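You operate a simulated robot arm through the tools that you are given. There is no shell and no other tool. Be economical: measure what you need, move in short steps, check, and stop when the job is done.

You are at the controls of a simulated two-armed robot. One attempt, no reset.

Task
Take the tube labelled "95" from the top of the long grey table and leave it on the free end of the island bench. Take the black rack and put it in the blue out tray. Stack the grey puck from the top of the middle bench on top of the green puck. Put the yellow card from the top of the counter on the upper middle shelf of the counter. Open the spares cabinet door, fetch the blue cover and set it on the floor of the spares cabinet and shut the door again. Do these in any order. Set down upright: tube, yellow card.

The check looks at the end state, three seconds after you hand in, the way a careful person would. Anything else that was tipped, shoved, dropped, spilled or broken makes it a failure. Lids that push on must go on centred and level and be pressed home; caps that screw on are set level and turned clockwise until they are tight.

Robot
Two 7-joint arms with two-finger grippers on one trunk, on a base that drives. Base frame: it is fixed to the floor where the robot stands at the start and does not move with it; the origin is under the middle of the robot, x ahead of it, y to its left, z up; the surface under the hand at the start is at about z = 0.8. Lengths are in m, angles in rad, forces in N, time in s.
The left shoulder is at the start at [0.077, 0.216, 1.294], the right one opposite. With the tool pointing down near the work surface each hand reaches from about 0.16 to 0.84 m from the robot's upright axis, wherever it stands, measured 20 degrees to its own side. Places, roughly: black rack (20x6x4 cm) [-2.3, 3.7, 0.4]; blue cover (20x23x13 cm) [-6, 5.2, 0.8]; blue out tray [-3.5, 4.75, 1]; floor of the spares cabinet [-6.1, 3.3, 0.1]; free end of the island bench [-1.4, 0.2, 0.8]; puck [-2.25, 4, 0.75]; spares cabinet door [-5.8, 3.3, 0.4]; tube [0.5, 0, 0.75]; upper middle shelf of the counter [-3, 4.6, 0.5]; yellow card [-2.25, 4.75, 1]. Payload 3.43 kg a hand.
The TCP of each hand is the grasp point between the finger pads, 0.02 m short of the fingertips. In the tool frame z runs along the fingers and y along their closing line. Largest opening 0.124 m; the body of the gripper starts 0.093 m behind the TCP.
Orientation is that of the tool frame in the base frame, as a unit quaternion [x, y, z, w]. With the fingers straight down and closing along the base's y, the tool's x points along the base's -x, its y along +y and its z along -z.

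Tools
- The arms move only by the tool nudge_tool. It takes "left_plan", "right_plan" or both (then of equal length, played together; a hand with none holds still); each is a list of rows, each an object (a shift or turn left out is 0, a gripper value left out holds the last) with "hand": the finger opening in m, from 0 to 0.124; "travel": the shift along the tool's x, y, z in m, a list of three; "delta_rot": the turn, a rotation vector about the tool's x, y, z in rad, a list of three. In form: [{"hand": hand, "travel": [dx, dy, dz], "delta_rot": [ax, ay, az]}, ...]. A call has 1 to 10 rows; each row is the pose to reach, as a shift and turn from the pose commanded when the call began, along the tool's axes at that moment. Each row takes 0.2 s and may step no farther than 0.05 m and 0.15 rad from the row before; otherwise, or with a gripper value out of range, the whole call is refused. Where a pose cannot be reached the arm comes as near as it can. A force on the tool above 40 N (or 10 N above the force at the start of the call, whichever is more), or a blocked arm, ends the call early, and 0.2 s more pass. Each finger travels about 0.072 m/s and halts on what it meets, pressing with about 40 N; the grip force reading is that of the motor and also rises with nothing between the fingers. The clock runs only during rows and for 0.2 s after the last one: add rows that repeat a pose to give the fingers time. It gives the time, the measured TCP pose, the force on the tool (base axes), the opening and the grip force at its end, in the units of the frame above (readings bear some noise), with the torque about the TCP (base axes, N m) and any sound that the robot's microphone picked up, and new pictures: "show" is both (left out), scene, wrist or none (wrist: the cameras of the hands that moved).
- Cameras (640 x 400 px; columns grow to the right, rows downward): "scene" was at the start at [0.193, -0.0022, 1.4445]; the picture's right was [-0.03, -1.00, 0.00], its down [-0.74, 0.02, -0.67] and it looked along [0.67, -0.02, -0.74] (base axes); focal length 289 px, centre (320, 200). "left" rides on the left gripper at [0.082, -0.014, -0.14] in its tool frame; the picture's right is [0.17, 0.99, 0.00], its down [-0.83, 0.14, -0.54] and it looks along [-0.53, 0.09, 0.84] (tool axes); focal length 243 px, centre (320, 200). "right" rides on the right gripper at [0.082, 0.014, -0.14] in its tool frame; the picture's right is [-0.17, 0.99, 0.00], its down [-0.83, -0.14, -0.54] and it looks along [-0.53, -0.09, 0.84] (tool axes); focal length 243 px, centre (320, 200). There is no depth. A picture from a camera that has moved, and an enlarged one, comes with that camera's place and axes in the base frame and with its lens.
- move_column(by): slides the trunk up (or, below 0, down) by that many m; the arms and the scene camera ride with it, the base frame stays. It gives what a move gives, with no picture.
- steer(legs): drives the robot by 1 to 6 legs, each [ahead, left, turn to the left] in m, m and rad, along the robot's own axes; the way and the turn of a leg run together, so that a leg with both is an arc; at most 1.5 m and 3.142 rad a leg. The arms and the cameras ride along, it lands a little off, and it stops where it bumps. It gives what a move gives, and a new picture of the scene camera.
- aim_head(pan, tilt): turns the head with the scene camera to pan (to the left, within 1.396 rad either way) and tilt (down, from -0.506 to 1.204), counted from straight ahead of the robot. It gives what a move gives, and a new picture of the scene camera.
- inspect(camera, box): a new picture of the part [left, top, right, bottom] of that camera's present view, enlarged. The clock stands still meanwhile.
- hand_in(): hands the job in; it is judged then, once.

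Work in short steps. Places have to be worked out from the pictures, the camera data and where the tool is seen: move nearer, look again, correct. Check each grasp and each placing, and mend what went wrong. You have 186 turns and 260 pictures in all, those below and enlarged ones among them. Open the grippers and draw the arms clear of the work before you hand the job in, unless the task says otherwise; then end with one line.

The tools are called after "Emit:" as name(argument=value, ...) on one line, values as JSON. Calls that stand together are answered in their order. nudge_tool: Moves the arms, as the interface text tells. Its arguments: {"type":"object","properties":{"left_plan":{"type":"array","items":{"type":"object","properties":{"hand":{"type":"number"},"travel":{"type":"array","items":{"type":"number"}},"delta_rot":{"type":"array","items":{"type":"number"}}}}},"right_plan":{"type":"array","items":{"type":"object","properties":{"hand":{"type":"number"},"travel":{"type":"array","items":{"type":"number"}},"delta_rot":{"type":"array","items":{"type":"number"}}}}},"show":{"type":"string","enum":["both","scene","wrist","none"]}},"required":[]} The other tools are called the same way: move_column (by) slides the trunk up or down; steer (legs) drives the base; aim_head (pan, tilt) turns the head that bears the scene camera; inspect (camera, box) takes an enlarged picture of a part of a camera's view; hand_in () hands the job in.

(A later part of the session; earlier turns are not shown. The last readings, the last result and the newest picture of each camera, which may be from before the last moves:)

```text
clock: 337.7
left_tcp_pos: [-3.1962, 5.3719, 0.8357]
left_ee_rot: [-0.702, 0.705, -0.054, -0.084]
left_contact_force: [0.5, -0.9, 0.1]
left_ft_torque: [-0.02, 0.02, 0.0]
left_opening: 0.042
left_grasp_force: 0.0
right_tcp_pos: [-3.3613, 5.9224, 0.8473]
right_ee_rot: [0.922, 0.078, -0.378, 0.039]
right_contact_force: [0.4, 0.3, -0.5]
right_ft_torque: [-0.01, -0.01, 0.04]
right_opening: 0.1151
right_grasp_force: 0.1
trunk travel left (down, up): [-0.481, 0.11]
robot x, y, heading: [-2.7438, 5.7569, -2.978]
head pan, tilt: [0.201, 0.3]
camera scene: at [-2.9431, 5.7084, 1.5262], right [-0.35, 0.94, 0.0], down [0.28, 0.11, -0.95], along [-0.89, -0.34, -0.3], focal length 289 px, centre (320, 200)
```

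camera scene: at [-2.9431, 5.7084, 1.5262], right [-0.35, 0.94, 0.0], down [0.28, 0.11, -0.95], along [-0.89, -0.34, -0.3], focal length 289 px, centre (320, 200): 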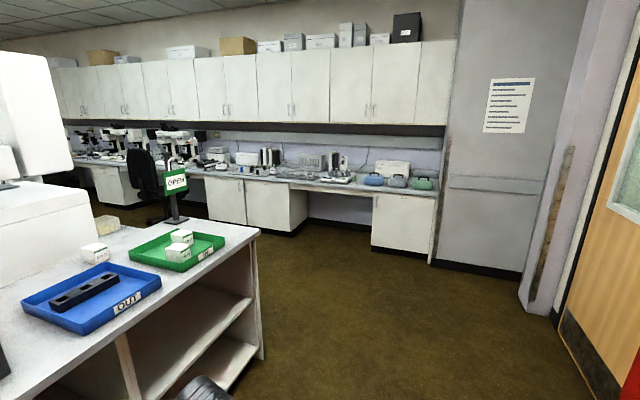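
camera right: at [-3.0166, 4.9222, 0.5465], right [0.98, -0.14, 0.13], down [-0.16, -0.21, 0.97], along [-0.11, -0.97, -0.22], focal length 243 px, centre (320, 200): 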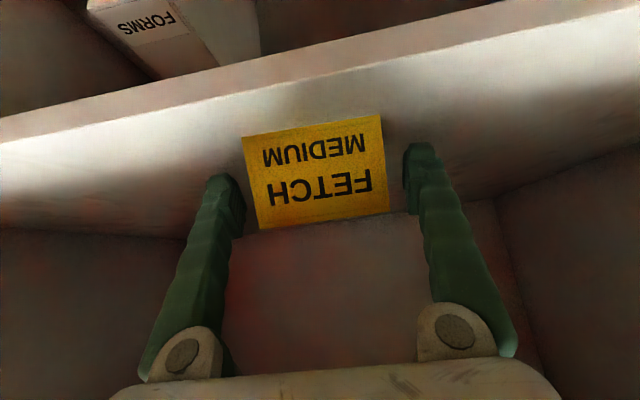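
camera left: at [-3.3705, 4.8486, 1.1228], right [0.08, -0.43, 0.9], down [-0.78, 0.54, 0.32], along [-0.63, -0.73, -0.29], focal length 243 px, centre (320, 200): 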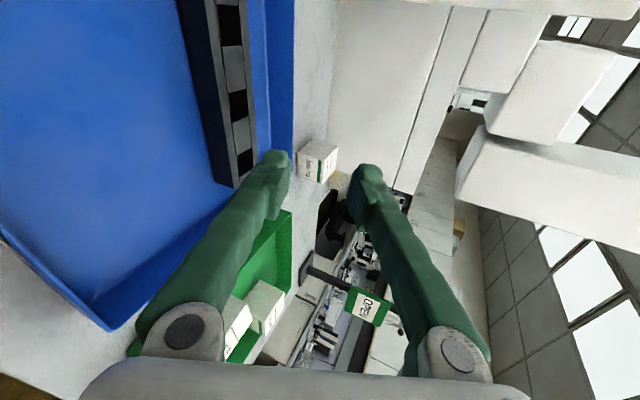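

The right arm touched the red cabinet side. I move left away from it, then go forward west.

Emit:
steer(legs=[[0, 0.12, 0], [1.5, 0, 0], [0, 0, -0.16]])

Emit:
aim_head(pan=0.35, tilt=0.4)

```text
clock: 349.5
left_tcp_pos: [-4.6893, 5.0473, 0.8392]
left_ee_rot: [-0.658, 0.746, -0.048, -0.089]
left_contact_force: [0.0, 0.1, -0.4]
left_ft_torque: [-0.02, 0.0, 0.05]
left_opening: 0.042
left_grasp_force: 0.1
right_tcp_pos: [-4.7862, 5.6116, 0.8502]
right_ee_rot: [0.924, 0.022, -0.382, 0.016]
right_contact_force: [1.1, -0.1, 0.6]
right_ft_torque: [0.0, 0.03, 0.0]
right_opening: 0.1149
right_grasp_force: 0.0
trunk travel left (down, up): [-0.481, 0.11]
robot x, y, heading: [-4.1973, 5.374, -3.1]
head pan, tilt: [0.201, 0.3]
camera scene: at [-4.3948, 5.3488, 1.527], right [-0.24, 0.97, 0.0], down [0.29, 0.07, -0.96], along [-0.93, -0.23, -0.3], focal length 289 px, centre (320, 200)
```

scene: 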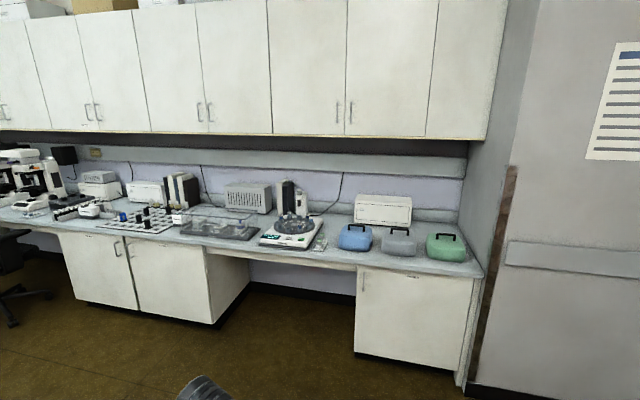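

```text
clock: 350.2
left_tcp_pos: [-4.689, 5.0457, 0.8383]
left_ee_rot: [-0.658, 0.746, -0.049, -0.088]
left_contact_force: [-0.6, 0.7, 0.3]
left_ft_torque: [0.02, 0.0, -0.01]
left_opening: 0.0419
left_grasp_force: 0.1
right_tcp_pos: [-4.7869, 5.6108, 0.849]
right_ee_rot: [0.924, 0.022, -0.382, 0.017]
right_contact_force: [-0.1, 0.6, 0.1]
right_ft_torque: [0.01, 0.01, 0.0]
right_opening: 0.115
right_grasp_force: 0.0
trunk travel left (down, up): [-0.481, 0.11]
robot x, y, heading: [-4.1989, 5.3744, -3.103]
head pan, tilt: [0.351, 0.4]
camera scene: at [-4.3897, 5.3359, 1.5178], right [-0.38, 0.92, 0.0], down [0.36, 0.15, -0.92], along [-0.85, -0.35, -0.39], focal length 289 px, centre (320, 200)
```

scene: 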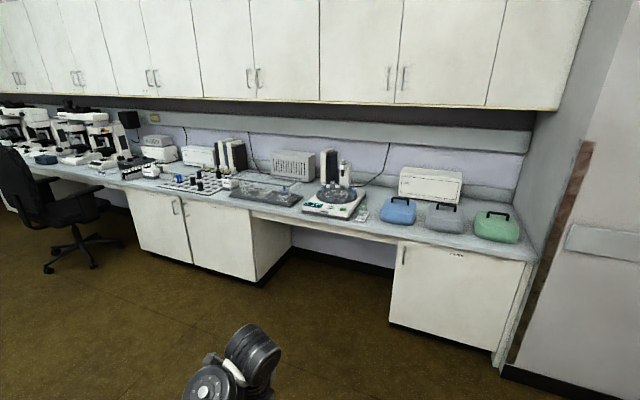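

I zoom into the base cabinets and the covers.

Emit:
inspect(camera="scene", box=[110, 180, 270, 290])

Emit:
inspect(camera="scene", box=[360, 160, 540, 280])

```text
3.64 times, centred on (190, 235) of scene
camera zoom: at [-4.3897, 5.3359, 1.5178], right [-0.38, 0.92, 0.0], down [0.36, 0.15, -0.92], along [-0.85, -0.35, -0.39], focal length 1051 px, centre (793, 73)
```

zoom: 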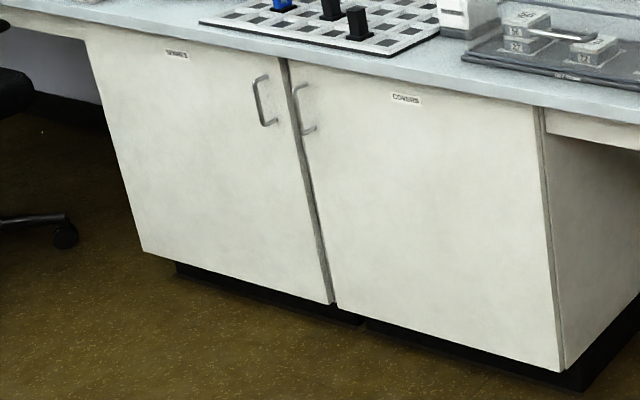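

```text
3.33 times, centred on (450, 220) of scene
camera zoom: at [-4.3897, 5.3359, 1.5178], right [-0.38, 0.92, 0.0], down [0.36, 0.15, -0.92], along [-0.85, -0.35, -0.39], focal length 963 px, centre (-113, 133)
```

zoom: 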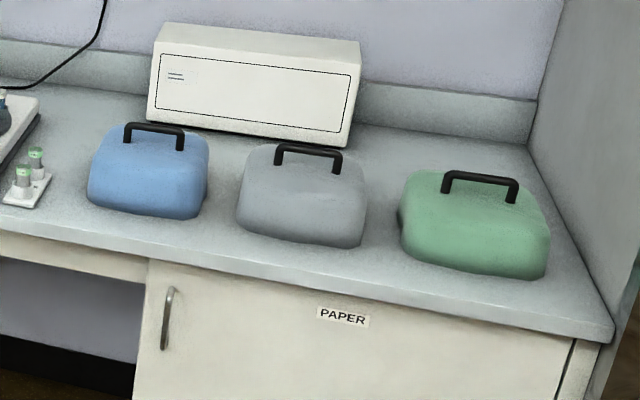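

The left door is labelled SPARES with its handle on its right edge (y ≈ 3.61, z ≈ 0.64), hinge at y ≈ 3.08. I drive to in front of it.

Emit:
steer(legs=[[0.65, 0, -0.04], [0, 1.5, 0]])

Emit:
aim_head(pan=0.15, tilt=0.75)

```text
clock: 374.4
left_tcp_pos: [-5.3727, 3.5583, 0.839]
left_ee_rot: [-0.636, 0.765, -0.045, -0.09]
left_contact_force: [-0.8, 0.7, -0.7]
left_ft_torque: [-0.01, -0.02, -0.01]
left_opening: 0.0418
left_grasp_force: 0.1
right_tcp_pos: [-5.4348, 4.1284, 0.8492]
right_ee_rot: [0.924, -0.005, -0.382, 0.006]
right_contact_force: [-0.2, -0.8, 0.8]
right_ft_torque: [0.01, 0.0, -0.02]
right_opening: 0.1148
right_grasp_force: 0.0
trunk travel left (down, up): [-0.481, 0.11]
robot x, y, heading: [-4.8591, 3.8539, 3.126]
head pan, tilt: [0.351, 0.4]
camera scene: at [-5.0566, 3.83, 1.5178], right [-0.33, 0.95, 0.0], down [0.37, 0.13, -0.92], along [-0.87, -0.3, -0.39], focal length 289 px, centre (320, 200)
```

scene: 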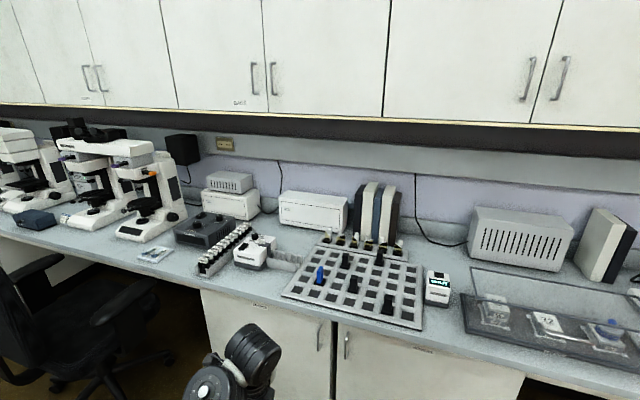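

```text
clock: 375.2
left_tcp_pos: [-5.3732, 3.5591, 0.8394]
left_ee_rot: [-0.636, 0.765, -0.045, -0.09]
left_contact_force: [0.0, -0.2, -0.9]
left_ft_torque: [0.01, 0.01, 0.03]
left_opening: 0.042
left_grasp_force: 0.0
right_tcp_pos: [-5.436, 4.1277, 0.8491]
right_ee_rot: [0.924, -0.005, -0.383, 0.006]
right_contact_force: [-0.1, 0.6, 0.4]
right_ft_torque: [0.0, 0.02, 0.03]
right_opening: 0.1148
right_grasp_force: 0.0
trunk travel left (down, up): [-0.481, 0.11]
robot x, y, heading: [-4.8567, 3.8599, 3.122]
head pan, tilt: [0.15, 0.75]
camera scene: at [-5.0512, 3.8493, 1.4867], right [-0.13, 0.99, 0.0], down [0.68, 0.09, -0.73], along [-0.73, -0.1, -0.68], focal length 289 px, centre (320, 200)
```

scene: 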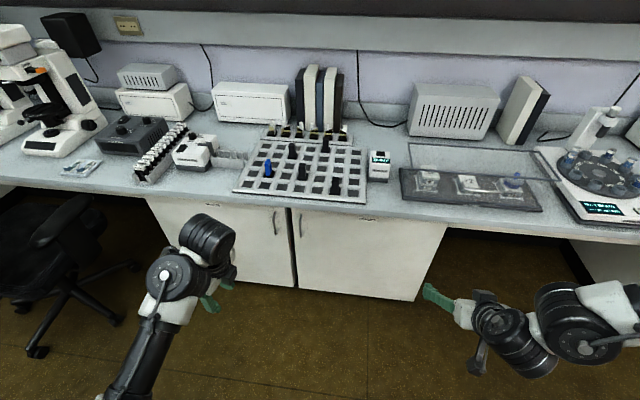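

The right hand is at 45° but the left one is better placed for this door. I roll the left hand +1.5 first, without pictures.

Emit:
nudge_tool(left_plan=[{"hand": 0.07, "delta_rot": [0, 0, 0.15]}, {"delta_rot": [0, 0, 0.3]}, {"delta_rot": [0, 0, 0.45]}, {"delta_rot": [0, 0, 0.6]}, {"delta_rot": [0, 0, 0.75]}, {"delta_rot": [0, 0, 0.9]}, {"delta_rot": [0, 0, 1.05]}, {"delta_rot": [0, 0, 1.2]}, {"delta_rot": [0, 0, 1.35]}, {"delta_rot": [0, 0, 1.5]}], show="none")

```text
clock: 377.4
left_tcp_pos: [-5.3729, 3.5591, 0.8391]
left_ee_rot: [0.057, 0.993, -0.095, -0.035]
left_contact_force: [0.9, 0.0, -0.9]
left_ft_torque: [-0.03, 0.02, 0.03]
left_opening: 0.0702
left_grasp_force: 0.1
right_tcp_pos: [-5.4366, 4.1281, 0.8494]
right_ee_rot: [0.924, -0.005, -0.382, 0.006]
right_contact_force: [0.0, -1.1, 0.2]
right_ft_torque: [0.01, -0.04, -0.03]
right_opening: 0.1149
right_grasp_force: 0.0
trunk travel left (down, up): [-0.481, 0.11]
robot x, y, heading: [-4.8574, 3.8609, 3.125]
head pan, tilt: [0.15, 0.75]
```

Now pitch to 45° and move to a pre-grasp in front of the handle.

Emit:
nudge_tool(left_plan=[{"travel": [0.033, 0.003, 0.022], "delta_rot": [-0.033, 0.117, -0.02]}, {"travel": [0.066, 0.006, 0.044], "delta_rot": [-0.067, 0.233, -0.04]}, {"travel": [0.1, 0.009, 0.066], "delta_rot": [-0.1, 0.35, -0.06]}, {"travel": [0.133, 0.012, 0.088], "delta_rot": [-0.133, 0.467, -0.08]}, {"travel": [0.167, 0.015, 0.11], "delta_rot": [-0.167, 0.583, -0.1]}, {"travel": [0.2, 0.018, 0.131], "delta_rot": [-0.2, 0.7, -0.12]}])

```text
clock: 378.8
left_tcp_pos: [-5.5788, 3.5729, 0.7174]
left_ee_rot: [0.029, 0.927, 0.03, -0.373]
left_contact_force: [0.1, -0.6, 0.5]
left_ft_torque: [0.05, -0.02, 0.02]
left_opening: 0.0704
left_grasp_force: 0.1
right_tcp_pos: [-5.4362, 4.1284, 0.8486]
right_ee_rot: [0.924, -0.004, -0.383, 0.007]
right_contact_force: [0.5, 0.1, 0.1]
right_ft_torque: [0.02, -0.01, -0.03]
right_opening: 0.115
right_grasp_force: 0.1
trunk travel left (down, up): [-0.481, 0.11]
robot x, y, heading: [-4.8605, 3.8587, 3.121]
head pan, tilt: [0.15, 0.75]
camera scene: at [-5.0523, 3.8494, 1.4865], right [-0.13, 0.99, 0.0], down [0.68, 0.09, -0.73], along [-0.72, -0.1, -0.68], focal length 289 px, centre (320, 200)
camera left: at [-5.5422, 3.55, 0.8738], right [-0.04, 0.99, 0.15], down [0.98, 0.07, -0.18], along [-0.19, 0.14, -0.97], focal length 243 px, centre (320, 200)
```

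scene: 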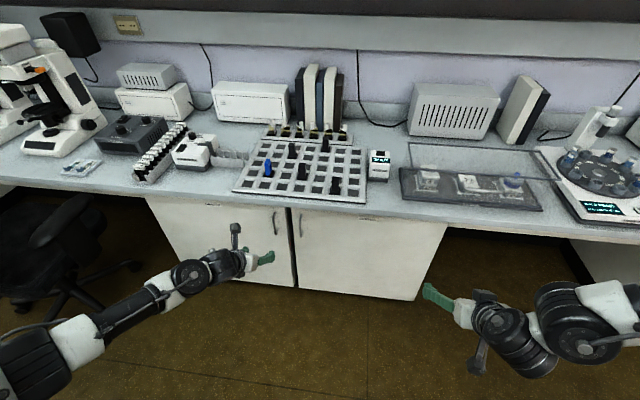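
left: 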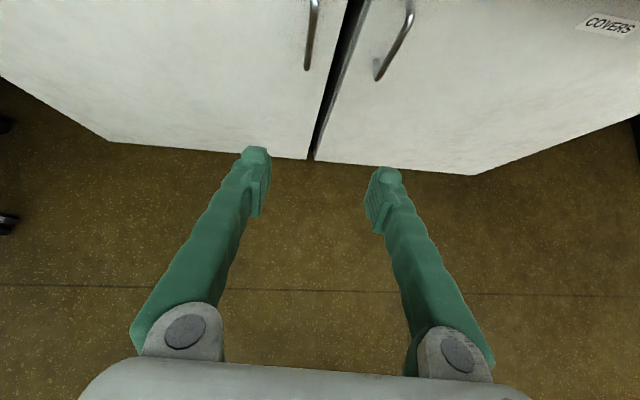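

The handle bar is at y ≈ 3.565, z 0.60–0.70. I advance most of the way and look.

Emit:
nudge_tool(left_plan=[{"hand": 0.06, "travel": [0.018, -0.006, 0.039]}, {"travel": [0.037, -0.012, 0.078]}, {"travel": [0.055, -0.018, 0.117]}, {"travel": [0.072, -0.023, 0.152]}], show="wrist")

```text
clock: 379.8
left_tcp_pos: [-5.6861, 3.5641, 0.6925]
left_ee_rot: [0.029, 0.927, 0.031, -0.373]
left_contact_force: [0.4, 0.0, 0.2]
left_ft_torque: [0.06, 0.03, -0.01]
left_opening: 0.0599
left_grasp_force: 0.1
left hand out of reach, approached as far as the arm can: row 3, 4
right_tcp_pos: [-5.4352, 4.1255, 0.8498]
right_ee_rot: [0.924, -0.005, -0.382, 0.004]
right_contact_force: [0.3, -0.5, -0.9]
right_ft_torque: [0.01, 0.01, -0.05]
right_opening: 0.1149
right_grasp_force: 0.0
trunk travel left (down, up): [-0.481, 0.11]
robot x, y, heading: [-4.8615, 3.8563, 3.123]
head pan, tilt: [0.15, 0.75]
camera left: at [-5.6487, 3.5419, 0.8502], right [-0.04, 0.99, 0.15], down [0.98, 0.07, -0.18], along [-0.19, 0.14, -0.97], focal length 243 px, centre (320, 200)
```

left: 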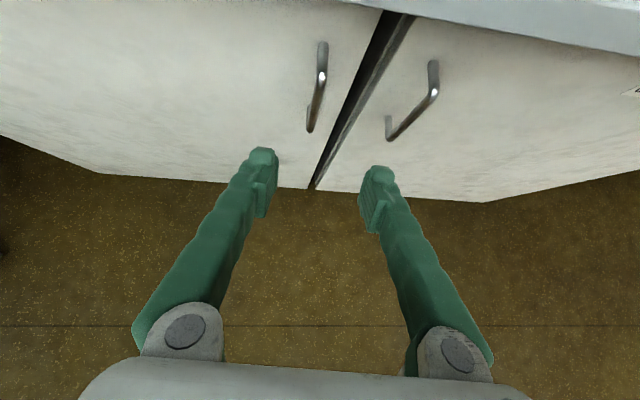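

I lower the trunk 2.5 cm and drive forward 7.5 cm to bring the fingers around the bar.

Emit:
move_column(by=-0.025)

Emit:
steer(legs=[[0.075, 0, 0]])

Emit:
inspect(camera="left", box=[160, 60, 480, 260])

```text
clock: 380.5
left_tcp_pos: [-5.6851, 3.5701, 0.6677]
left_ee_rot: [0.03, 0.927, 0.029, -0.372]
left_contact_force: [-0.2, 0.0, 0.4]
left_ft_torque: [-0.04, 0.0, -0.01]
left_opening: 0.0599
left_grasp_force: 0.0
right_tcp_pos: [-5.4375, 4.13, 0.8245]
right_ee_rot: [0.924, -0.004, -0.383, 0.007]
right_contact_force: [-0.4, 0.5, -0.3]
right_ft_torque: [-0.02, 0.03, 0.04]
right_opening: 0.1151
right_grasp_force: 0.1
trunk travel left (down, up): [-0.456, 0.135]
robot x, y, heading: [-4.8574, 3.8605, 3.124]
head pan, tilt: [0.15, 0.75]
```

```text
clock: 381.6
left_tcp_pos: [-5.7588, 3.5698, 0.6669]
left_ee_rot: [0.03, 0.927, 0.03, -0.372]
left_contact_force: [0.0, -0.2, 0.4]
left_ft_torque: [0.01, -0.03, 0.02]
left_opening: 0.06
left_grasp_force: 0.0
right_tcp_pos: [-5.5112, 4.1293, 0.8249]
right_ee_rot: [0.924, -0.004, -0.382, 0.007]
right_contact_force: [1.0, 0.1, -0.1]
right_ft_torque: [0.0, 0.01, -0.02]
right_opening: 0.1148
right_grasp_force: 0.0
trunk travel left (down, up): [-0.456, 0.135]
robot x, y, heading: [-4.9345, 3.8579, 3.121]
head pan, tilt: [0.15, 0.75]
camera scene: at [-5.1359, 3.8507, 1.4582], right [-0.13, 0.99, 0.0], down [0.68, 0.09, -0.73], along [-0.73, -0.1, -0.68], focal length 289 px, centre (320, 200)
```

scene: 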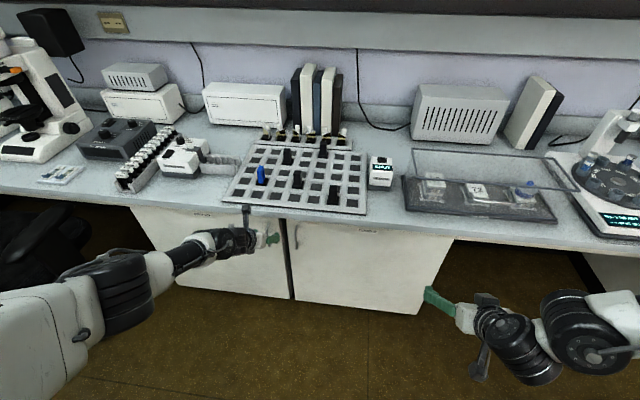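

```text
2.00 times, centred on (320, 160) of left
camera zoom: at [-5.7219, 3.5468, 0.8245], right [-0.04, 0.99, 0.15], down [0.98, 0.07, -0.18], along [-0.19, 0.14, -0.97], focal length 485 px, centre (320, 280)
```

zoom: 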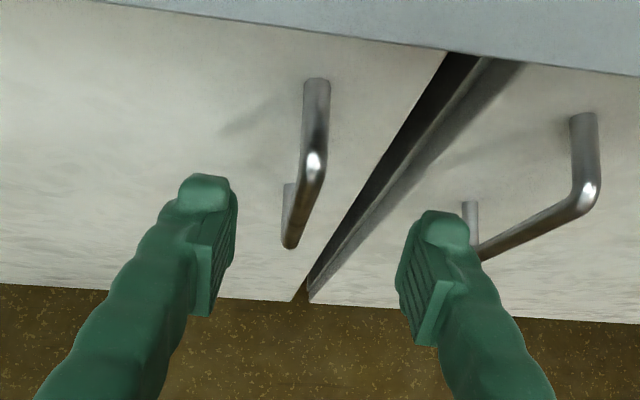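

The bar is still 1.5–2 cm beyond the TCP. I drive 1.8 cm more and close.

Emit:
steer(legs=[[0.018, 0, 0]])

Emit:
nudge_tool(left_plan=[{"hand": 0.0}, {}, {}, {}], show="wrist")

```text
clock: 382.4
left_tcp_pos: [-5.7765, 3.5691, 0.6685]
left_ee_rot: [0.029, 0.927, 0.029, -0.373]
left_contact_force: [0.4, -0.6, 0.2]
left_ft_torque: [-0.03, 0.02, 0.03]
left_opening: 0.0599
left_grasp_force: 0.1
right_tcp_pos: [-5.5266, 4.1298, 0.8258]
right_ee_rot: [0.924, -0.004, -0.383, 0.006]
right_contact_force: [0.2, 0.2, 0.1]
right_ft_torque: [0.0, 0.01, -0.02]
right_opening: 0.1151
right_grasp_force: 0.1
trunk travel left (down, up): [-0.456, 0.135]
robot x, y, heading: [-4.9506, 3.8616, 3.122]
head pan, tilt: [0.15, 0.75]
camera scene: at [-5.1511, 3.8509, 1.4586], right [-0.13, 0.99, 0.0], down [0.67, 0.09, -0.73], along [-0.73, -0.1, -0.68], focal length 289 px, centre (320, 200)
```

scene: 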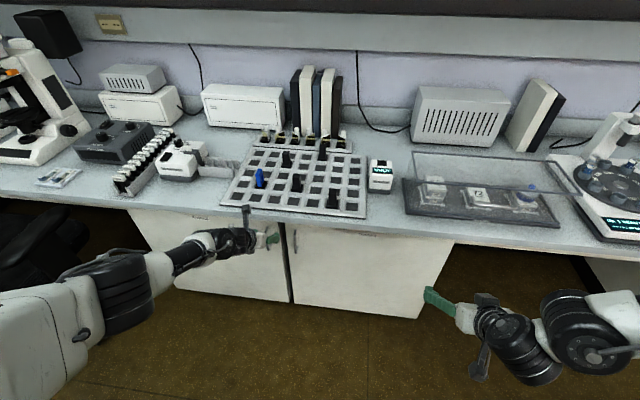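

```text
clock: 383.4
left_tcp_pos: [-5.7768, 3.5658, 0.6666]
left_ee_rot: [0.028, 0.928, 0.028, -0.372]
left_contact_force: [-1.3, -14.1, -2.5]
left_ft_torque: [-0.05, -0.12, 0.25]
left_opening: 0.009
left_grasp_force: 43.1
right_tcp_pos: [-5.5291, 4.1286, 0.8236]
right_ee_rot: [0.924, -0.004, -0.382, 0.006]
right_contact_force: [0.3, 0.6, -0.6]
right_ft_torque: [0.01, -0.02, -0.01]
right_opening: 0.1147
right_grasp_force: 0.0
trunk travel left (down, up): [-0.456, 0.135]
robot x, y, heading: [-4.9523, 3.8582, 3.127]
head pan, tilt: [0.15, 0.75]
camera left: at [-5.7397, 3.5427, 0.8233], right [-0.05, 0.99, 0.14], down [0.98, 0.08, -0.18], along [-0.19, 0.13, -0.97], focal length 243 px, centre (320, 200)
```

left: 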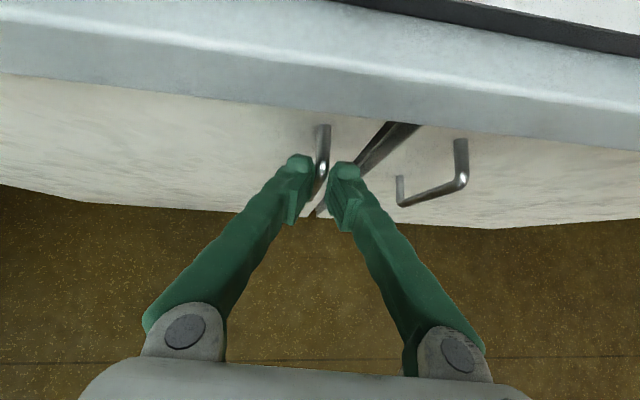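

The bar is gripped. I pull the door open along its arc by about 20°.

Emit:
nudge_tool(left_plan=[{"travel": [-0.015, 0, -0.0145]}, {"travel": [-0.0303, -0.001, -0.0293]}, {"travel": [-0.045, -0.003, -0.0437]}, {"travel": [-0.0601, -0.0052, -0.0582]}, {"travel": [-0.075, -0.009, -0.0725]}, {"travel": [-0.0895, -0.0133, -0.087]}, {"travel": [-0.104, -0.019, -0.101]}, {"travel": [-0.1183, -0.0247, -0.1153]}])

```text
clock: 385.2
left_tcp_pos: [-5.6142, 3.5295, 0.6668]
left_ee_rot: [0.028, 0.927, 0.029, -0.373]
left_contact_force: [-7.8, -18.3, 0.1]
left_ft_torque: [-0.07, -0.24, 0.17]
left_opening: 0.0092
left_grasp_force: 43.1
right_tcp_pos: [-5.5307, 4.1285, 0.8245]
right_ee_rot: [0.925, -0.005, -0.381, 0.005]
right_contact_force: [0.1, -0.3, -0.3]
right_ft_torque: [-0.01, -0.01, 0.0]
right_opening: 0.115
right_grasp_force: 0.0
trunk travel left (down, up): [-0.456, 0.135]
robot x, y, heading: [-4.9516, 3.8594, 3.124]
head pan, tilt: [0.15, 0.75]
camera scene: at [-5.1541, 3.8489, 1.4582], right [-0.13, 0.99, 0.0], down [0.68, 0.09, -0.73], along [-0.72, -0.1, -0.68], focal length 289 px, centre (320, 200)
camera left: at [-5.5771, 3.5067, 0.8235], right [-0.05, 0.99, 0.15], down [0.98, 0.07, -0.18], along [-0.19, 0.14, -0.97], focal length 243 px, centre (320, 200)
```

scene: 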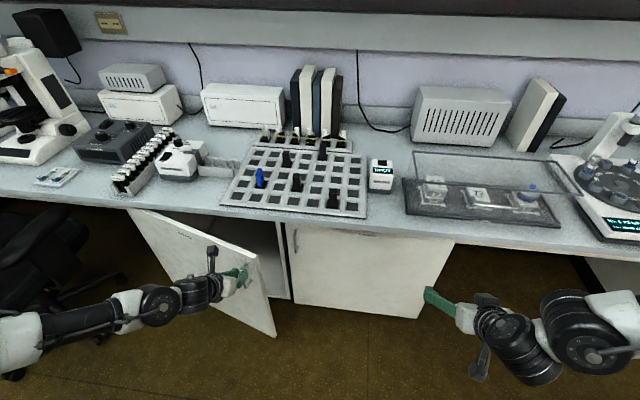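
left: 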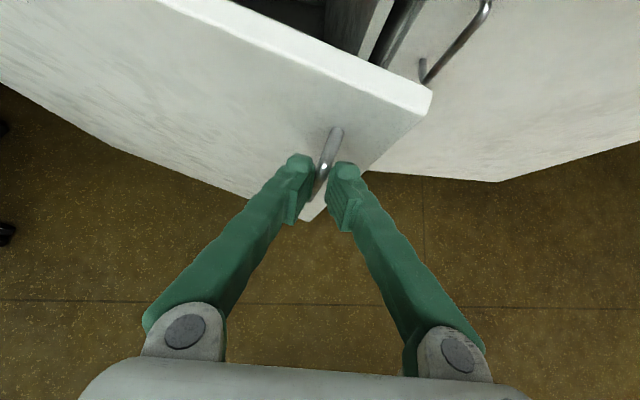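

The door opens to ~20°. I continue along the arc to about 45°.

Emit:
nudge_tool(left_plan=[{"travel": [-0.014, -0.012, -0.014]}, {"travel": [-0.028, -0.025, -0.028]}, {"travel": [-0.0548, -0.0433, -0.055]}, {"travel": [-0.08, -0.0657, -0.0804]}, {"travel": [-0.1038, -0.0902, -0.1047]}, {"travel": [-0.1263, -0.1179, -0.1278]}], show="scene")

```text
clock: 386.3
left_tcp_pos: [-5.4919, 3.465, 0.6672]
left_ee_rot: [0.036, 0.927, 0.042, -0.37]
left_contact_force: [5.5, 8.0, 14.7]
left_ft_torque: [-0.15, -0.49, -0.26]
left_opening: 0.0099
left_grasp_force: 43.0
right_tcp_pos: [-5.5277, 4.1299, 0.8252]
right_ee_rot: [0.924, -0.005, -0.382, 0.006]
right_contact_force: [0.6, -0.2, 0.1]
right_ft_torque: [0.02, 0.03, -0.02]
right_opening: 0.1148
right_grasp_force: 0.1
trunk travel left (down, up): [-0.456, 0.135]
robot x, y, heading: [-4.9517, 3.8601, 3.124]
head pan, tilt: [0.15, 0.75]
stopped in row 5 (left hand): the force on the tool passed its limit at 46 N (the readings are from after the stop); the commanded pose is now the measured one
camera scene: at [-5.1522, 3.8512, 1.4585], right [-0.13, 0.99, 0.0], down [0.68, 0.09, -0.73], along [-0.73, -0.1, -0.68], focal length 289 px, centre (320, 200)
```

scene: 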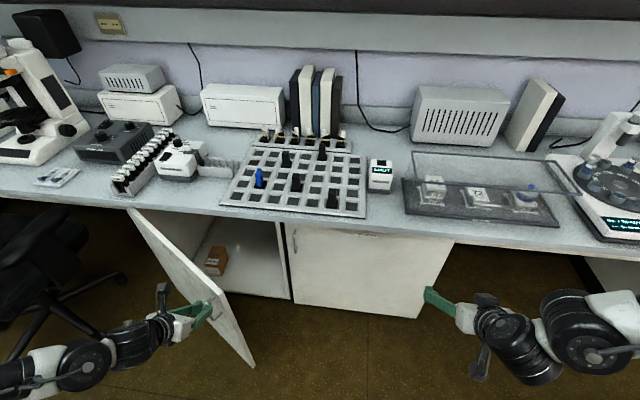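

The door is ~37° open. I release, back the hand off, shift it north past the door edge, then forward inside the door.

Emit:
nudge_tool(left_plan=[{"hand": 0.05}, {}, {"travel": [0, 0, -0.04]}, {"travel": [0, 0, -0.075]}, {"hand": 0.0, "travel": [0, 0.04, -0.08]}, {"travel": [0, 0.085, -0.08]}, {"travel": [0, 0.13, -0.08]}, {"travel": [0, 0.16, -0.08]}], show="scene")

```text
clock: 388.1
left_tcp_pos: [-5.4218, 3.6148, 0.7297]
left_ee_rot: [0.035, 0.929, 0.038, -0.368]
left_contact_force: [0.1, 0.7, 0.3]
left_ft_torque: [0.0, 0.01, -0.02]
left_opening: 0.0001
left_grasp_force: 34.1
right_tcp_pos: [-5.5279, 4.1316, 0.8248]
right_ee_rot: [0.924, -0.005, -0.382, 0.006]
right_contact_force: [-0.3, 0.6, 0.2]
right_ft_torque: [-0.03, 0.0, -0.03]
right_opening: 0.115
right_grasp_force: 0.0
trunk travel left (down, up): [-0.456, 0.135]
robot x, y, heading: [-4.9459, 3.8602, 3.124]
head pan, tilt: [0.15, 0.75]
camera scene: at [-5.1539, 3.8523, 1.4582], right [-0.13, 0.99, 0.0], down [0.68, 0.09, -0.73], along [-0.72, -0.1, -0.68], focal length 289 px, centre (320, 200)
```

scene: 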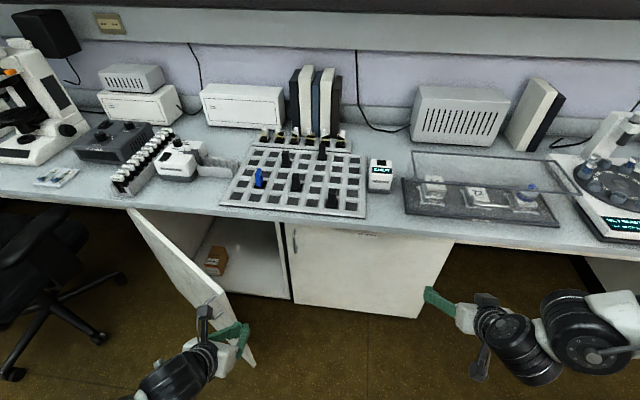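

The door's free edge is at about [-5.53, 3.52]; the hand is clear to its north. I lower, move inside, and begin pushing the door open (−y).

Emit:
nudge_tool(left_plan=[{"travel": [-0.024, 0, 0.026]}, {"travel": [-0.048, -0.003, 0.051]}, {"travel": [-0.013, -0.0075, 0.0837]}, {"travel": [0.022, -0.012, 0.1164]}, {"travel": [0.067, -0.018, 0.145]}, {"travel": [0.0655, -0.055, 0.145]}, {"travel": [0.064, -0.095, 0.145]}, {"travel": [0.063, -0.135, 0.14]}], show="scene")

```text
refused: row 5 steps farther than a row can; nothing moved
```

Emit:
nudge_tool(left_plan=[{"travel": [-0.024, 0, 0.026]}, {"travel": [-0.048, -0.003, 0.051]}, {"travel": [-0.013, -0.0075, 0.0837]}, {"travel": [0.02, -0.012, 0.1164]}, {"travel": [0.045, -0.015, 0.138]}, {"travel": [0.0655, -0.045, 0.145]}, {"travel": [0.064, -0.085, 0.145]}, {"travel": [0.063, -0.125, 0.14]}], show="scene")

```text
clock: 389.7
left_tcp_pos: [-5.5741, 3.5744, 0.6671]
left_ee_rot: [0.041, 0.927, 0.052, -0.368]
left_contact_force: [1.3, -0.2, -0.4]
left_ft_torque: [0.0, -0.02, 0.0]
left_opening: 0.0004
left_grasp_force: 34.3
right_tcp_pos: [-5.5275, 4.131, 0.8248]
right_ee_rot: [0.924, -0.006, -0.383, 0.006]
right_contact_force: [0.3, -0.1, -0.5]
right_ft_torque: [0.01, 0.01, 0.02]
right_opening: 0.1149
right_grasp_force: 0.0
trunk travel left (down, up): [-0.456, 0.135]
robot x, y, heading: [-4.9504, 3.8615, 3.123]
head pan, tilt: [0.15, 0.75]
stopped in row 7 (left hand): the force on the tool passed its limit at 55 N (the readings are from after the stop); the commanded pose is now the measured one
camera scene: at [-5.1528, 3.8526, 1.4582], right [-0.13, 0.99, 0.0], down [0.68, 0.09, -0.73], along [-0.73, -0.1, -0.68], focal length 289 px, centre (320, 200)
```

scene: 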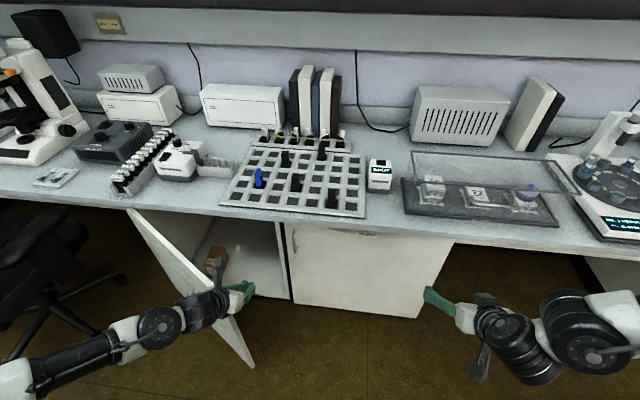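

The hand body touches the door edge; I push more slowly in the door's opening direction (+x, −y).

Emit:
nudge_tool(left_plan=[{"travel": [-0.004, -0.007, -0.004]}, {"travel": [-0.011, -0.016, -0.011]}, {"travel": [-0.018, -0.026, -0.018]}, {"travel": [-0.025, -0.036, -0.026]}, {"travel": [-0.032, -0.047, -0.033]}, {"travel": [-0.039, -0.058, -0.041]}, {"travel": [-0.046, -0.069, -0.049]}, {"travel": [-0.052, -0.08, -0.056]}, {"travel": [-0.058, -0.092, -0.063]}, {"travel": [-0.064, -0.104, -0.07]}], show="scene")

```text
clock: 390.5
left_tcp_pos: [-5.5518, 3.5603, 0.6669]
left_ee_rot: [0.045, 0.927, 0.062, -0.368]
left_contact_force: [4.9, 7.9, 7.9]
left_ft_torque: [-0.78, -0.13, 0.63]
left_opening: 0.0001
left_grasp_force: 34.5
right_tcp_pos: [-5.5285, 4.1305, 0.8244]
right_ee_rot: [0.924, -0.006, -0.383, 0.005]
right_contact_force: [-0.3, 0.2, -0.6]
right_ft_torque: [0.03, -0.02, -0.06]
right_opening: 0.1149
right_grasp_force: 0.1
trunk travel left (down, up): [-0.456, 0.135]
robot x, y, heading: [-4.9537, 3.8609, 3.12]
head pan, tilt: [0.15, 0.75]
stopped in row 3 (left hand): the force on the tool passed its limit at 44 N (the readings are from after the stop); the commanded pose is now the measured one
camera scene: at [-5.1533, 3.8521, 1.4582], right [-0.13, 0.99, 0.0], down [0.68, 0.09, -0.73], along [-0.73, -0.09, -0.68], focal length 289 px, centre (320, 200)
```

scene: 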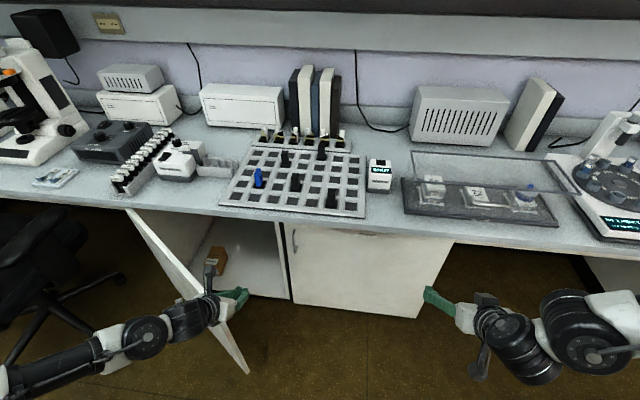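

Pushing by arm hits the force limit quickly, so I push gently with the base instead, moving back and left with the hand held inside the door edge.

Emit:
steer(legs=[[-0.06, 0.1, 0]])

```text
clock: 391.6
left_tcp_pos: [-5.5367, 3.553, 0.6662]
left_ee_rot: [0.051, 0.926, 0.071, -0.367]
left_contact_force: [5.2, 7.0, 5.3]
left_ft_torque: [-0.64, -0.03, 0.59]
left_opening: 0.0
left_grasp_force: 34.4
right_tcp_pos: [-5.5148, 4.1125, 0.8266]
right_ee_rot: [0.924, -0.006, -0.382, 0.005]
right_contact_force: [0.5, -0.2, 0.5]
right_ft_torque: [0.04, 0.0, -0.06]
right_opening: 0.115
right_grasp_force: 0.0
trunk travel left (down, up): [-0.456, 0.135]
robot x, y, heading: [-4.9369, 3.8425, 3.121]
head pan, tilt: [0.15, 0.75]
stopped in leg 1: the force on the tool passed its limit at 45 N (the readings are from after the stop); the commanded pose is now the measured one
camera scene: at [-5.1405, 3.8321, 1.4583], right [-0.13, 0.99, 0.0], down [0.68, 0.09, -0.73], along [-0.73, -0.09, -0.68], focal length 289 px, centre (320, 200)
```

scene: 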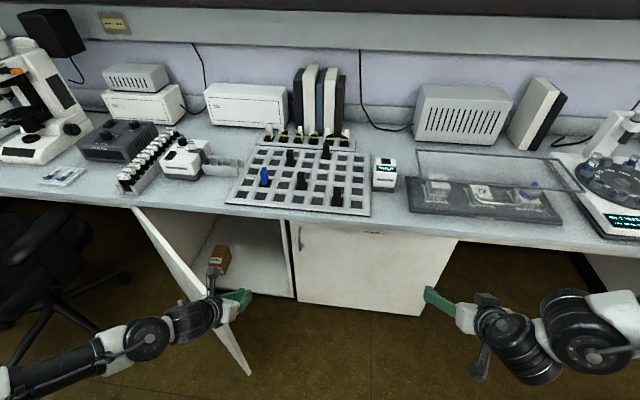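

The door is ~41° open. A better way: straddle its free edge with open fingers, so the inner finger pushes on its inner face. I retreat, shift south, yaw the hand toward the hinge, and open.

Emit:
nudge_tool(left_plan=[{"travel": [-0.036, 0.007, -0.033]}, {"travel": [-0.072, 0.014, -0.066]}, {"travel": [-0.105, 0.021, -0.098]}, {"hand": 0.1, "travel": [-0.138, 0.028, -0.128]}, {"travel": [-0.139, -0.007, -0.134], "delta_rot": [0.069, 0.009, -0.072]}, {"travel": [-0.14, -0.04, -0.14], "delta_rot": [0.137, 0.019, -0.144]}, {"travel": [-0.142, -0.065, -0.144], "delta_rot": [0.22, 0.03, -0.23]}, {"travel": [-0.143, -0.083, -0.147], "delta_rot": [0.309, 0.042, -0.324]}])

```text
clock: 393.4
left_tcp_pos: [-5.3475, 3.437, 0.6675]
left_ee_rot: [-0.159, 0.914, -0.016, -0.372]
left_contact_force: [0.7, -0.1, 0.7]
left_ft_torque: [0.01, 0.04, 0.0]
left_opening: 0.0998
left_grasp_force: 0.0
right_tcp_pos: [-5.5156, 4.1148, 0.8243]
right_ee_rot: [0.924, -0.006, -0.383, 0.006]
right_contact_force: [0.3, -0.4, 0.1]
right_ft_torque: [-0.01, -0.02, 0.01]
right_opening: 0.1148
right_grasp_force: 0.1
trunk travel left (down, up): [-0.456, 0.135]
robot x, y, heading: [-4.9411, 3.8391, 3.118]
head pan, tilt: [0.15, 0.75]
camera scene: at [-5.1419, 3.8338, 1.4582], right [-0.13, 0.99, 0.0], down [0.68, 0.09, -0.73], along [-0.73, -0.09, -0.68], focal length 289 px, centre (320, 200)
camera left: at [-5.3026, 3.4218, 0.8227], right [-0.41, 0.89, 0.2], down [0.88, 0.44, -0.17], along [-0.24, 0.11, -0.97], focal length 243 px, centre (320, 200)
```

scene: 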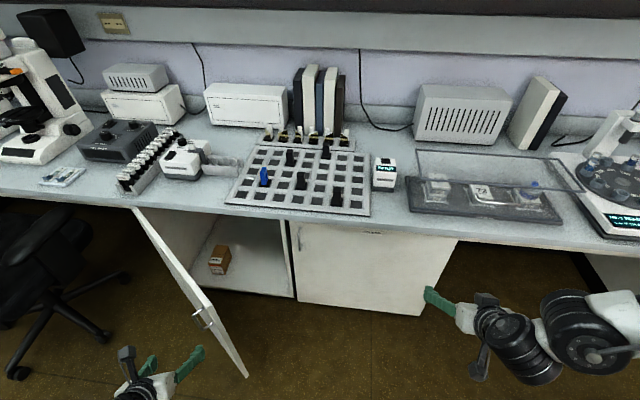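
left: 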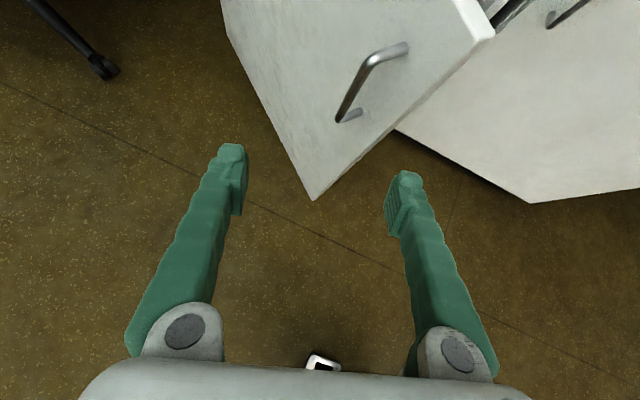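

Clear view of the door edge. I shift the hand 5 cm toward the inner side and move forward so the edge sits between the fingers.

Emit:
nudge_tool(left_plan=[{"travel": [0, 0.025, 0]}, {"travel": [0, 0.05, 0]}, {"travel": [0.031, 0.054, 0.03]}, {"travel": [0.062, 0.058, 0.06]}, {"travel": [0.093, 0.062, 0.09]}], show="wrist")

```text
clock: 394.6
left_tcp_pos: [-5.4896, 3.459, 0.6662]
left_ee_rot: [-0.158, 0.915, -0.016, -0.37]
left_contact_force: [0.2, 0.4, -0.5]
left_ft_torque: [0.04, 0.02, -0.01]
left_opening: 0.1001
left_grasp_force: 0.0
right_tcp_pos: [-5.5155, 4.1141, 0.8245]
right_ee_rot: [0.924, -0.006, -0.381, 0.005]
right_contact_force: [-0.7, 0.3, -0.8]
right_ft_torque: [0.04, -0.02, 0.0]
right_opening: 0.1151
right_grasp_force: 0.0
trunk travel left (down, up): [-0.456, 0.135]
robot x, y, heading: [-4.9397, 3.8449, 3.123]
head pan, tilt: [0.15, 0.75]
camera left: at [-5.4459, 3.4423, 0.8238], right [-0.41, 0.89, 0.2], down [0.88, 0.44, -0.16], along [-0.24, 0.11, -0.97], focal length 243 px, centre (320, 200)
```

left: 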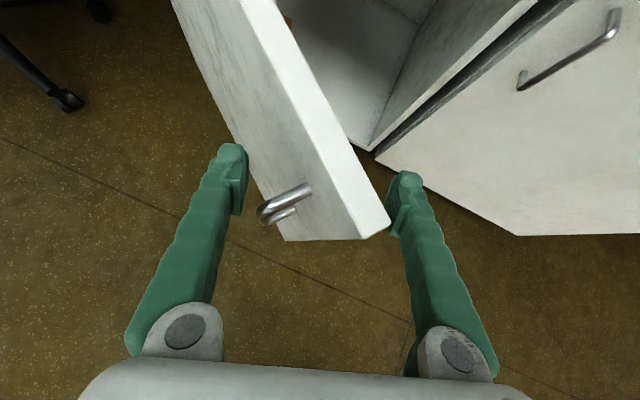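

The door edge is neatly between the fingers. I sweep slowly along the door's arc by ~20°.

Emit:
nudge_tool(left_plan=[{"travel": [-0.0056, -0.015, -0.0072]}, {"travel": [-0.0112, -0.03, -0.0143]}, {"travel": [-0.0167, -0.045, -0.0215]}, {"travel": [-0.0223, -0.06, -0.0286]}, {"travel": [-0.0279, -0.0749, -0.0358]}, {"travel": [-0.0315, -0.0915, -0.0412]}, {"travel": [-0.035, -0.108, -0.0465]}, {"travel": [-0.0385, -0.1243, -0.052]}, {"travel": [-0.042, -0.1406, -0.0573]}, {"travel": [-0.0454, -0.157, -0.0626]}], show="wrist")

```text
clock: 396.8
left_tcp_pos: [-5.3697, 3.3321, 0.6695]
left_ee_rot: [-0.158, 0.914, -0.016, -0.372]
left_contact_force: [-0.9, 0.5, 0.1]
left_ft_torque: [-0.03, -0.03, -0.03]
left_opening: 0.0996
left_grasp_force: 0.1
right_tcp_pos: [-5.516, 4.113, 0.8253]
right_ee_rot: [0.924, -0.007, -0.383, 0.006]
right_contact_force: [0.3, 0.0, -0.3]
right_ft_torque: [0.01, -0.02, 0.02]
right_opening: 0.1148
right_grasp_force: 0.1
trunk travel left (down, up): [-0.456, 0.135]
robot x, y, heading: [-4.9404, 3.8392, 3.12]
head pan, tilt: [0.15, 0.75]
camera left: at [-5.325, 3.3144, 0.8259], right [-0.41, 0.89, 0.2], down [0.88, 0.44, -0.17], along [-0.24, 0.11, -0.97], focal length 243 px, centre (320, 200)
```

left: 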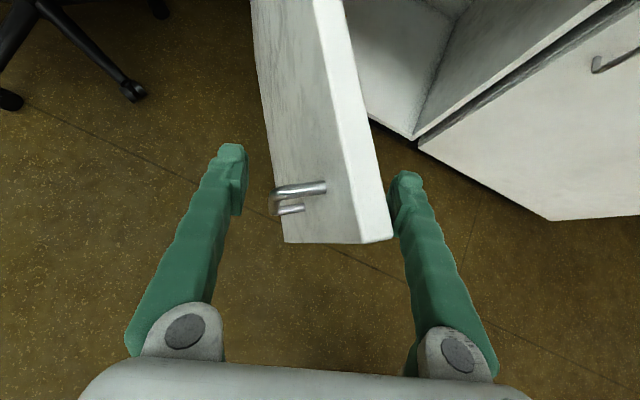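

The door follows without resistance. I continue the sweep with the base (back and left) to get it near 85–90°.

Emit:
steer(legs=[[-0.0486, 0.0935, 0], [-0.0294, 0.12, 0]])

```text
clock: 400.5
left_tcp_pos: [-5.2997, 3.1216, 0.6706]
left_ee_rot: [-0.155, 0.915, -0.015, -0.371]
left_contact_force: [0.6, -0.6, -0.6]
left_ft_torque: [0.01, -0.01, -0.01]
left_opening: 0.0997
left_grasp_force: 0.0
right_tcp_pos: [-5.4405, 3.9043, 0.8238]
right_ee_rot: [0.924, -0.01, -0.383, 0.004]
right_contact_force: [0.4, -0.3, 0.1]
right_ft_torque: [0.01, 0.0, 0.01]
right_opening: 0.1148
right_grasp_force: 0.2
trunk travel left (down, up): [-0.456, 0.135]
robot x, y, heading: [-4.8667, 3.6293, 3.114]
head pan, tilt: [0.15, 0.75]
camera scene: at [-5.0691, 3.6217, 1.4582], right [-0.12, 0.99, 0.0], down [0.68, 0.08, -0.73], along [-0.73, -0.09, -0.68], focal length 289 px, centre (320, 200)
```

scene: 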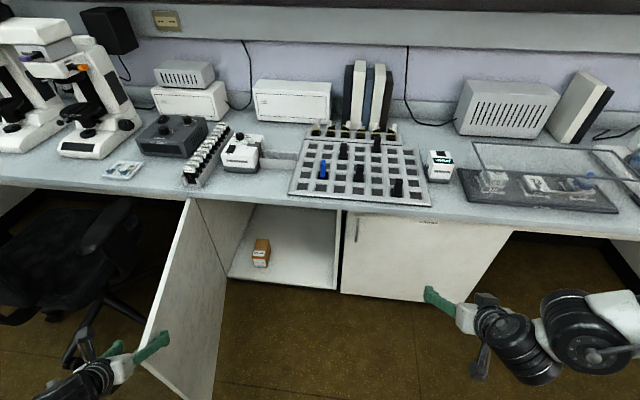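

The door is ~80° open; the cabinet holds only a small brown box at its left. I push a bit further.

Emit:
steer(legs=[[0, 0.13, 0]])

Emit:
inspect(camera="scene", box=[100, 170, 420, 400])

```text
clock: 402.9
left_tcp_pos: [-5.3016, 2.9905, 0.6684]
left_ee_rot: [-0.155, 0.915, -0.015, -0.372]
left_contact_force: [-0.5, -0.1, 0.3]
left_ft_torque: [0.01, -0.02, -0.02]
left_opening: 0.1
left_grasp_force: 0.1
right_tcp_pos: [-5.4446, 3.7728, 0.8243]
right_ee_rot: [0.924, -0.009, -0.383, 0.004]
right_contact_force: [-0.2, 0.0, 0.3]
right_ft_torque: [-0.05, 0.01, -0.05]
right_opening: 0.1148
right_grasp_force: 0.0
trunk travel left (down, up): [-0.456, 0.135]
robot x, y, heading: [-4.8716, 3.5005, 3.115]
head pan, tilt: [0.15, 0.75]
camera scene: at [-5.0725, 3.4918, 1.4582], right [-0.12, 0.99, 0.0], down [0.68, 0.08, -0.73], along [-0.73, -0.09, -0.68], focal length 289 px, centre (320, 200)
```

scene: 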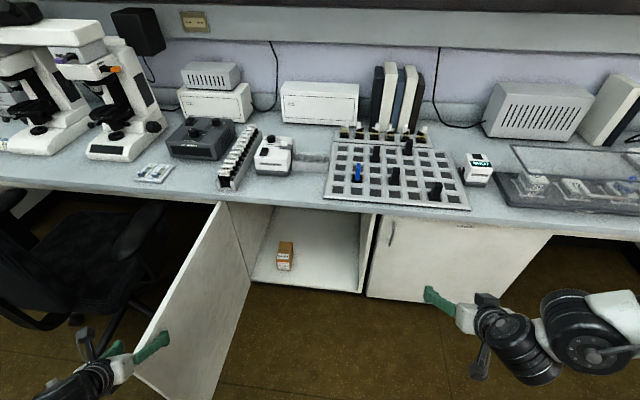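

```text
1.74 times, centred on (260, 285) of scene
camera zoom: at [-5.0725, 3.4918, 1.4582], right [-0.12, 0.99, 0.0], down [0.68, 0.08, -0.73], along [-0.73, -0.09, -0.68], focal length 503 px, centre (424, 52)
```

zoom: 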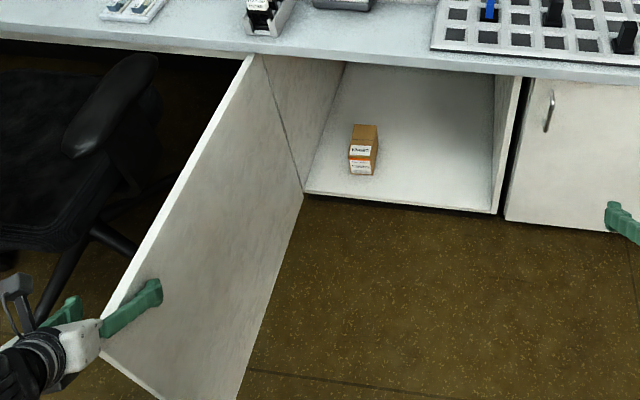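

The door is fully open (~95°), cabinet floor free at y 3.24–3.60. I withdraw the left hand backward and up, then roll it −1.5 for the cover's handle.

Emit:
nudge_tool(left_plan=[{"travel": [-0.025, -0.011, -0.025]}, {"travel": [-0.05, -0.022, -0.05]}, {"travel": [-0.075, -0.033, -0.075]}, {"travel": [-0.095, -0.042, -0.095]}, {"travel": [-0.065, -0.037, -0.128]}, {"travel": [-0.035, -0.033, -0.16]}], show="none")

Emit:
nudge_tool(left_plan=[{"delta_rot": [0, 0, -0.15]}, {"delta_rot": [0, 0, -0.3]}, {"delta_rot": [0, 0, -0.45]}, {"delta_rot": [0, 0, -0.6]}, {"delta_rot": [0, 0, -0.75]}, {"delta_rot": [0, 0, -0.9]}, {"delta_rot": [0, 0, -1.05]}, {"delta_rot": [0, 0, -1.2]}, {"delta_rot": [0, 0, -1.35]}, {"delta_rot": [0, 0, -1.5]}], show="none")

Emit:
steer(legs=[[-0.1, 0, 0], [0, -1.5, 0], [0, -0.42, 0], [-0.05, 0, 0.03]])

Emit:
aim_head(pan=0.2, tilt=0.7)

```text
clock: 404.3
left_tcp_pos: [-5.1616, 2.9916, 0.7571]
left_ee_rot: [-0.155, 0.915, -0.014, -0.371]
left_contact_force: [0.3, -0.9, 0.1]
left_ft_torque: [-0.01, -0.02, 0.01]
left_opening: 0.0999
left_grasp_force: 0.1
right_tcp_pos: [-5.4463, 3.7746, 0.8246]
right_ee_rot: [0.924, -0.01, -0.383, 0.004]
right_contact_force: [0.0, 0.5, -0.3]
right_ft_torque: [-0.01, -0.01, 0.03]
right_opening: 0.115
right_grasp_force: 0.0
trunk travel left (down, up): [-0.456, 0.135]
robot x, y, heading: [-4.8705, 3.4982, 3.115]
head pan, tilt: [0.15, 0.75]
```

```text
clock: 406.5
left_tcp_pos: [-5.1612, 2.9926, 0.7596]
left_ee_rot: [0.738, -0.563, -0.243, 0.283]
left_contact_force: [0.3, -0.6, -0.1]
left_ft_torque: [0.0, 0.02, 0.03]
left_opening: 0.0998
left_grasp_force: 0.1
right_tcp_pos: [-5.4443, 3.7728, 0.8243]
right_ee_rot: [0.924, -0.009, -0.383, 0.005]
right_contact_force: [-0.2, -0.1, 0.2]
right_ft_torque: [-0.03, 0.0, -0.05]
right_opening: 0.115
right_grasp_force: 0.0
trunk travel left (down, up): [-0.456, 0.135]
robot x, y, heading: [-4.8702, 3.4991, 3.117]
head pan, tilt: [0.15, 0.75]
```

```text
clock: 433.9
left_tcp_pos: [-4.9511, 4.9091, 0.7585]
left_ee_rot: [0.748, -0.549, -0.237, 0.287]
left_contact_force: [0.7, 0.3, 0.4]
left_ft_torque: [-0.02, -0.01, 0.03]
left_opening: 0.1001
left_grasp_force: 0.1
right_tcp_pos: [-5.2667, 5.6805, 0.8249]
right_ee_rot: [0.924, 0.01, -0.381, 0.012]
right_contact_force: [-0.5, 0.3, 0.0]
right_ft_torque: [0.0, 0.0, -0.01]
right_opening: 0.1149
right_grasp_force: 0.1
trunk travel left (down, up): [-0.456, 0.135]
robot x, y, heading: [-4.6792, 5.4306, -3.127]
head pan, tilt: [0.15, 0.75]
camera scene: at [-4.8831, 5.4133, 1.4581], right [-0.16, 0.99, 0.0], down [0.67, 0.11, -0.73], along [-0.72, -0.12, -0.68], focal length 289 px, centre (320, 200)
```

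scene: 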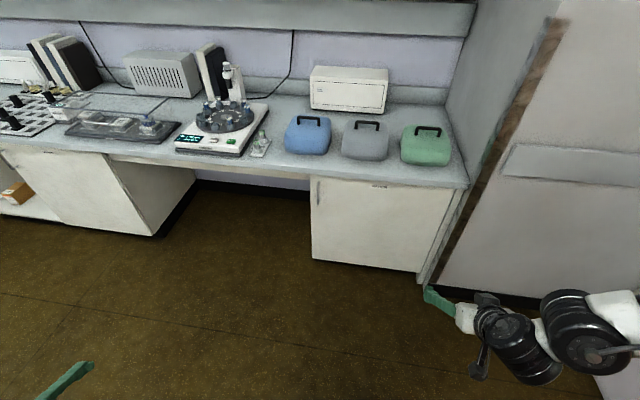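

```text
clock: 434.5
left_tcp_pos: [-4.9512, 4.9091, 0.7585]
left_ee_rot: [0.748, -0.548, -0.238, 0.287]
left_contact_force: [0.1, 0.1, -0.3]
left_ft_torque: [-0.02, 0.02, 0.01]
left_opening: 0.0998
left_grasp_force: 0.1
right_tcp_pos: [-5.2651, 5.6814, 0.8246]
right_ee_rot: [0.924, 0.01, -0.383, 0.012]
right_contact_force: [1.1, 0.0, 1.0]
right_ft_torque: [0.01, 0.03, 0.0]
right_opening: 0.115
right_grasp_force: 0.1
trunk travel left (down, up): [-0.456, 0.135]
robot x, y, heading: [-4.6824, 5.4282, -3.121]
head pan, tilt: [0.201, 0.7]
camera scene: at [-4.8825, 5.4086, 1.4625], right [-0.21, 0.98, 0.0], down [0.63, 0.14, -0.77], along [-0.75, -0.16, -0.64], focal length 289 px, centre (320, 200)
```

scene: 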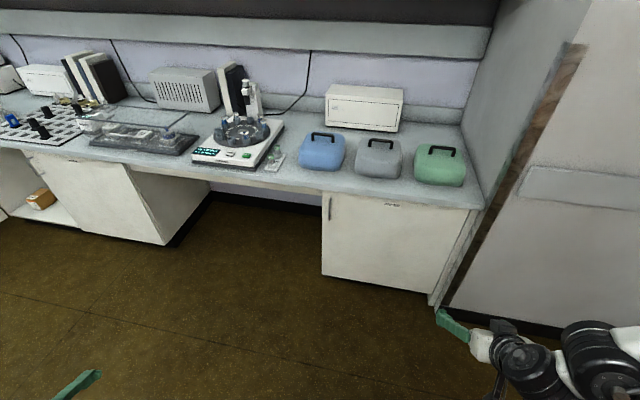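

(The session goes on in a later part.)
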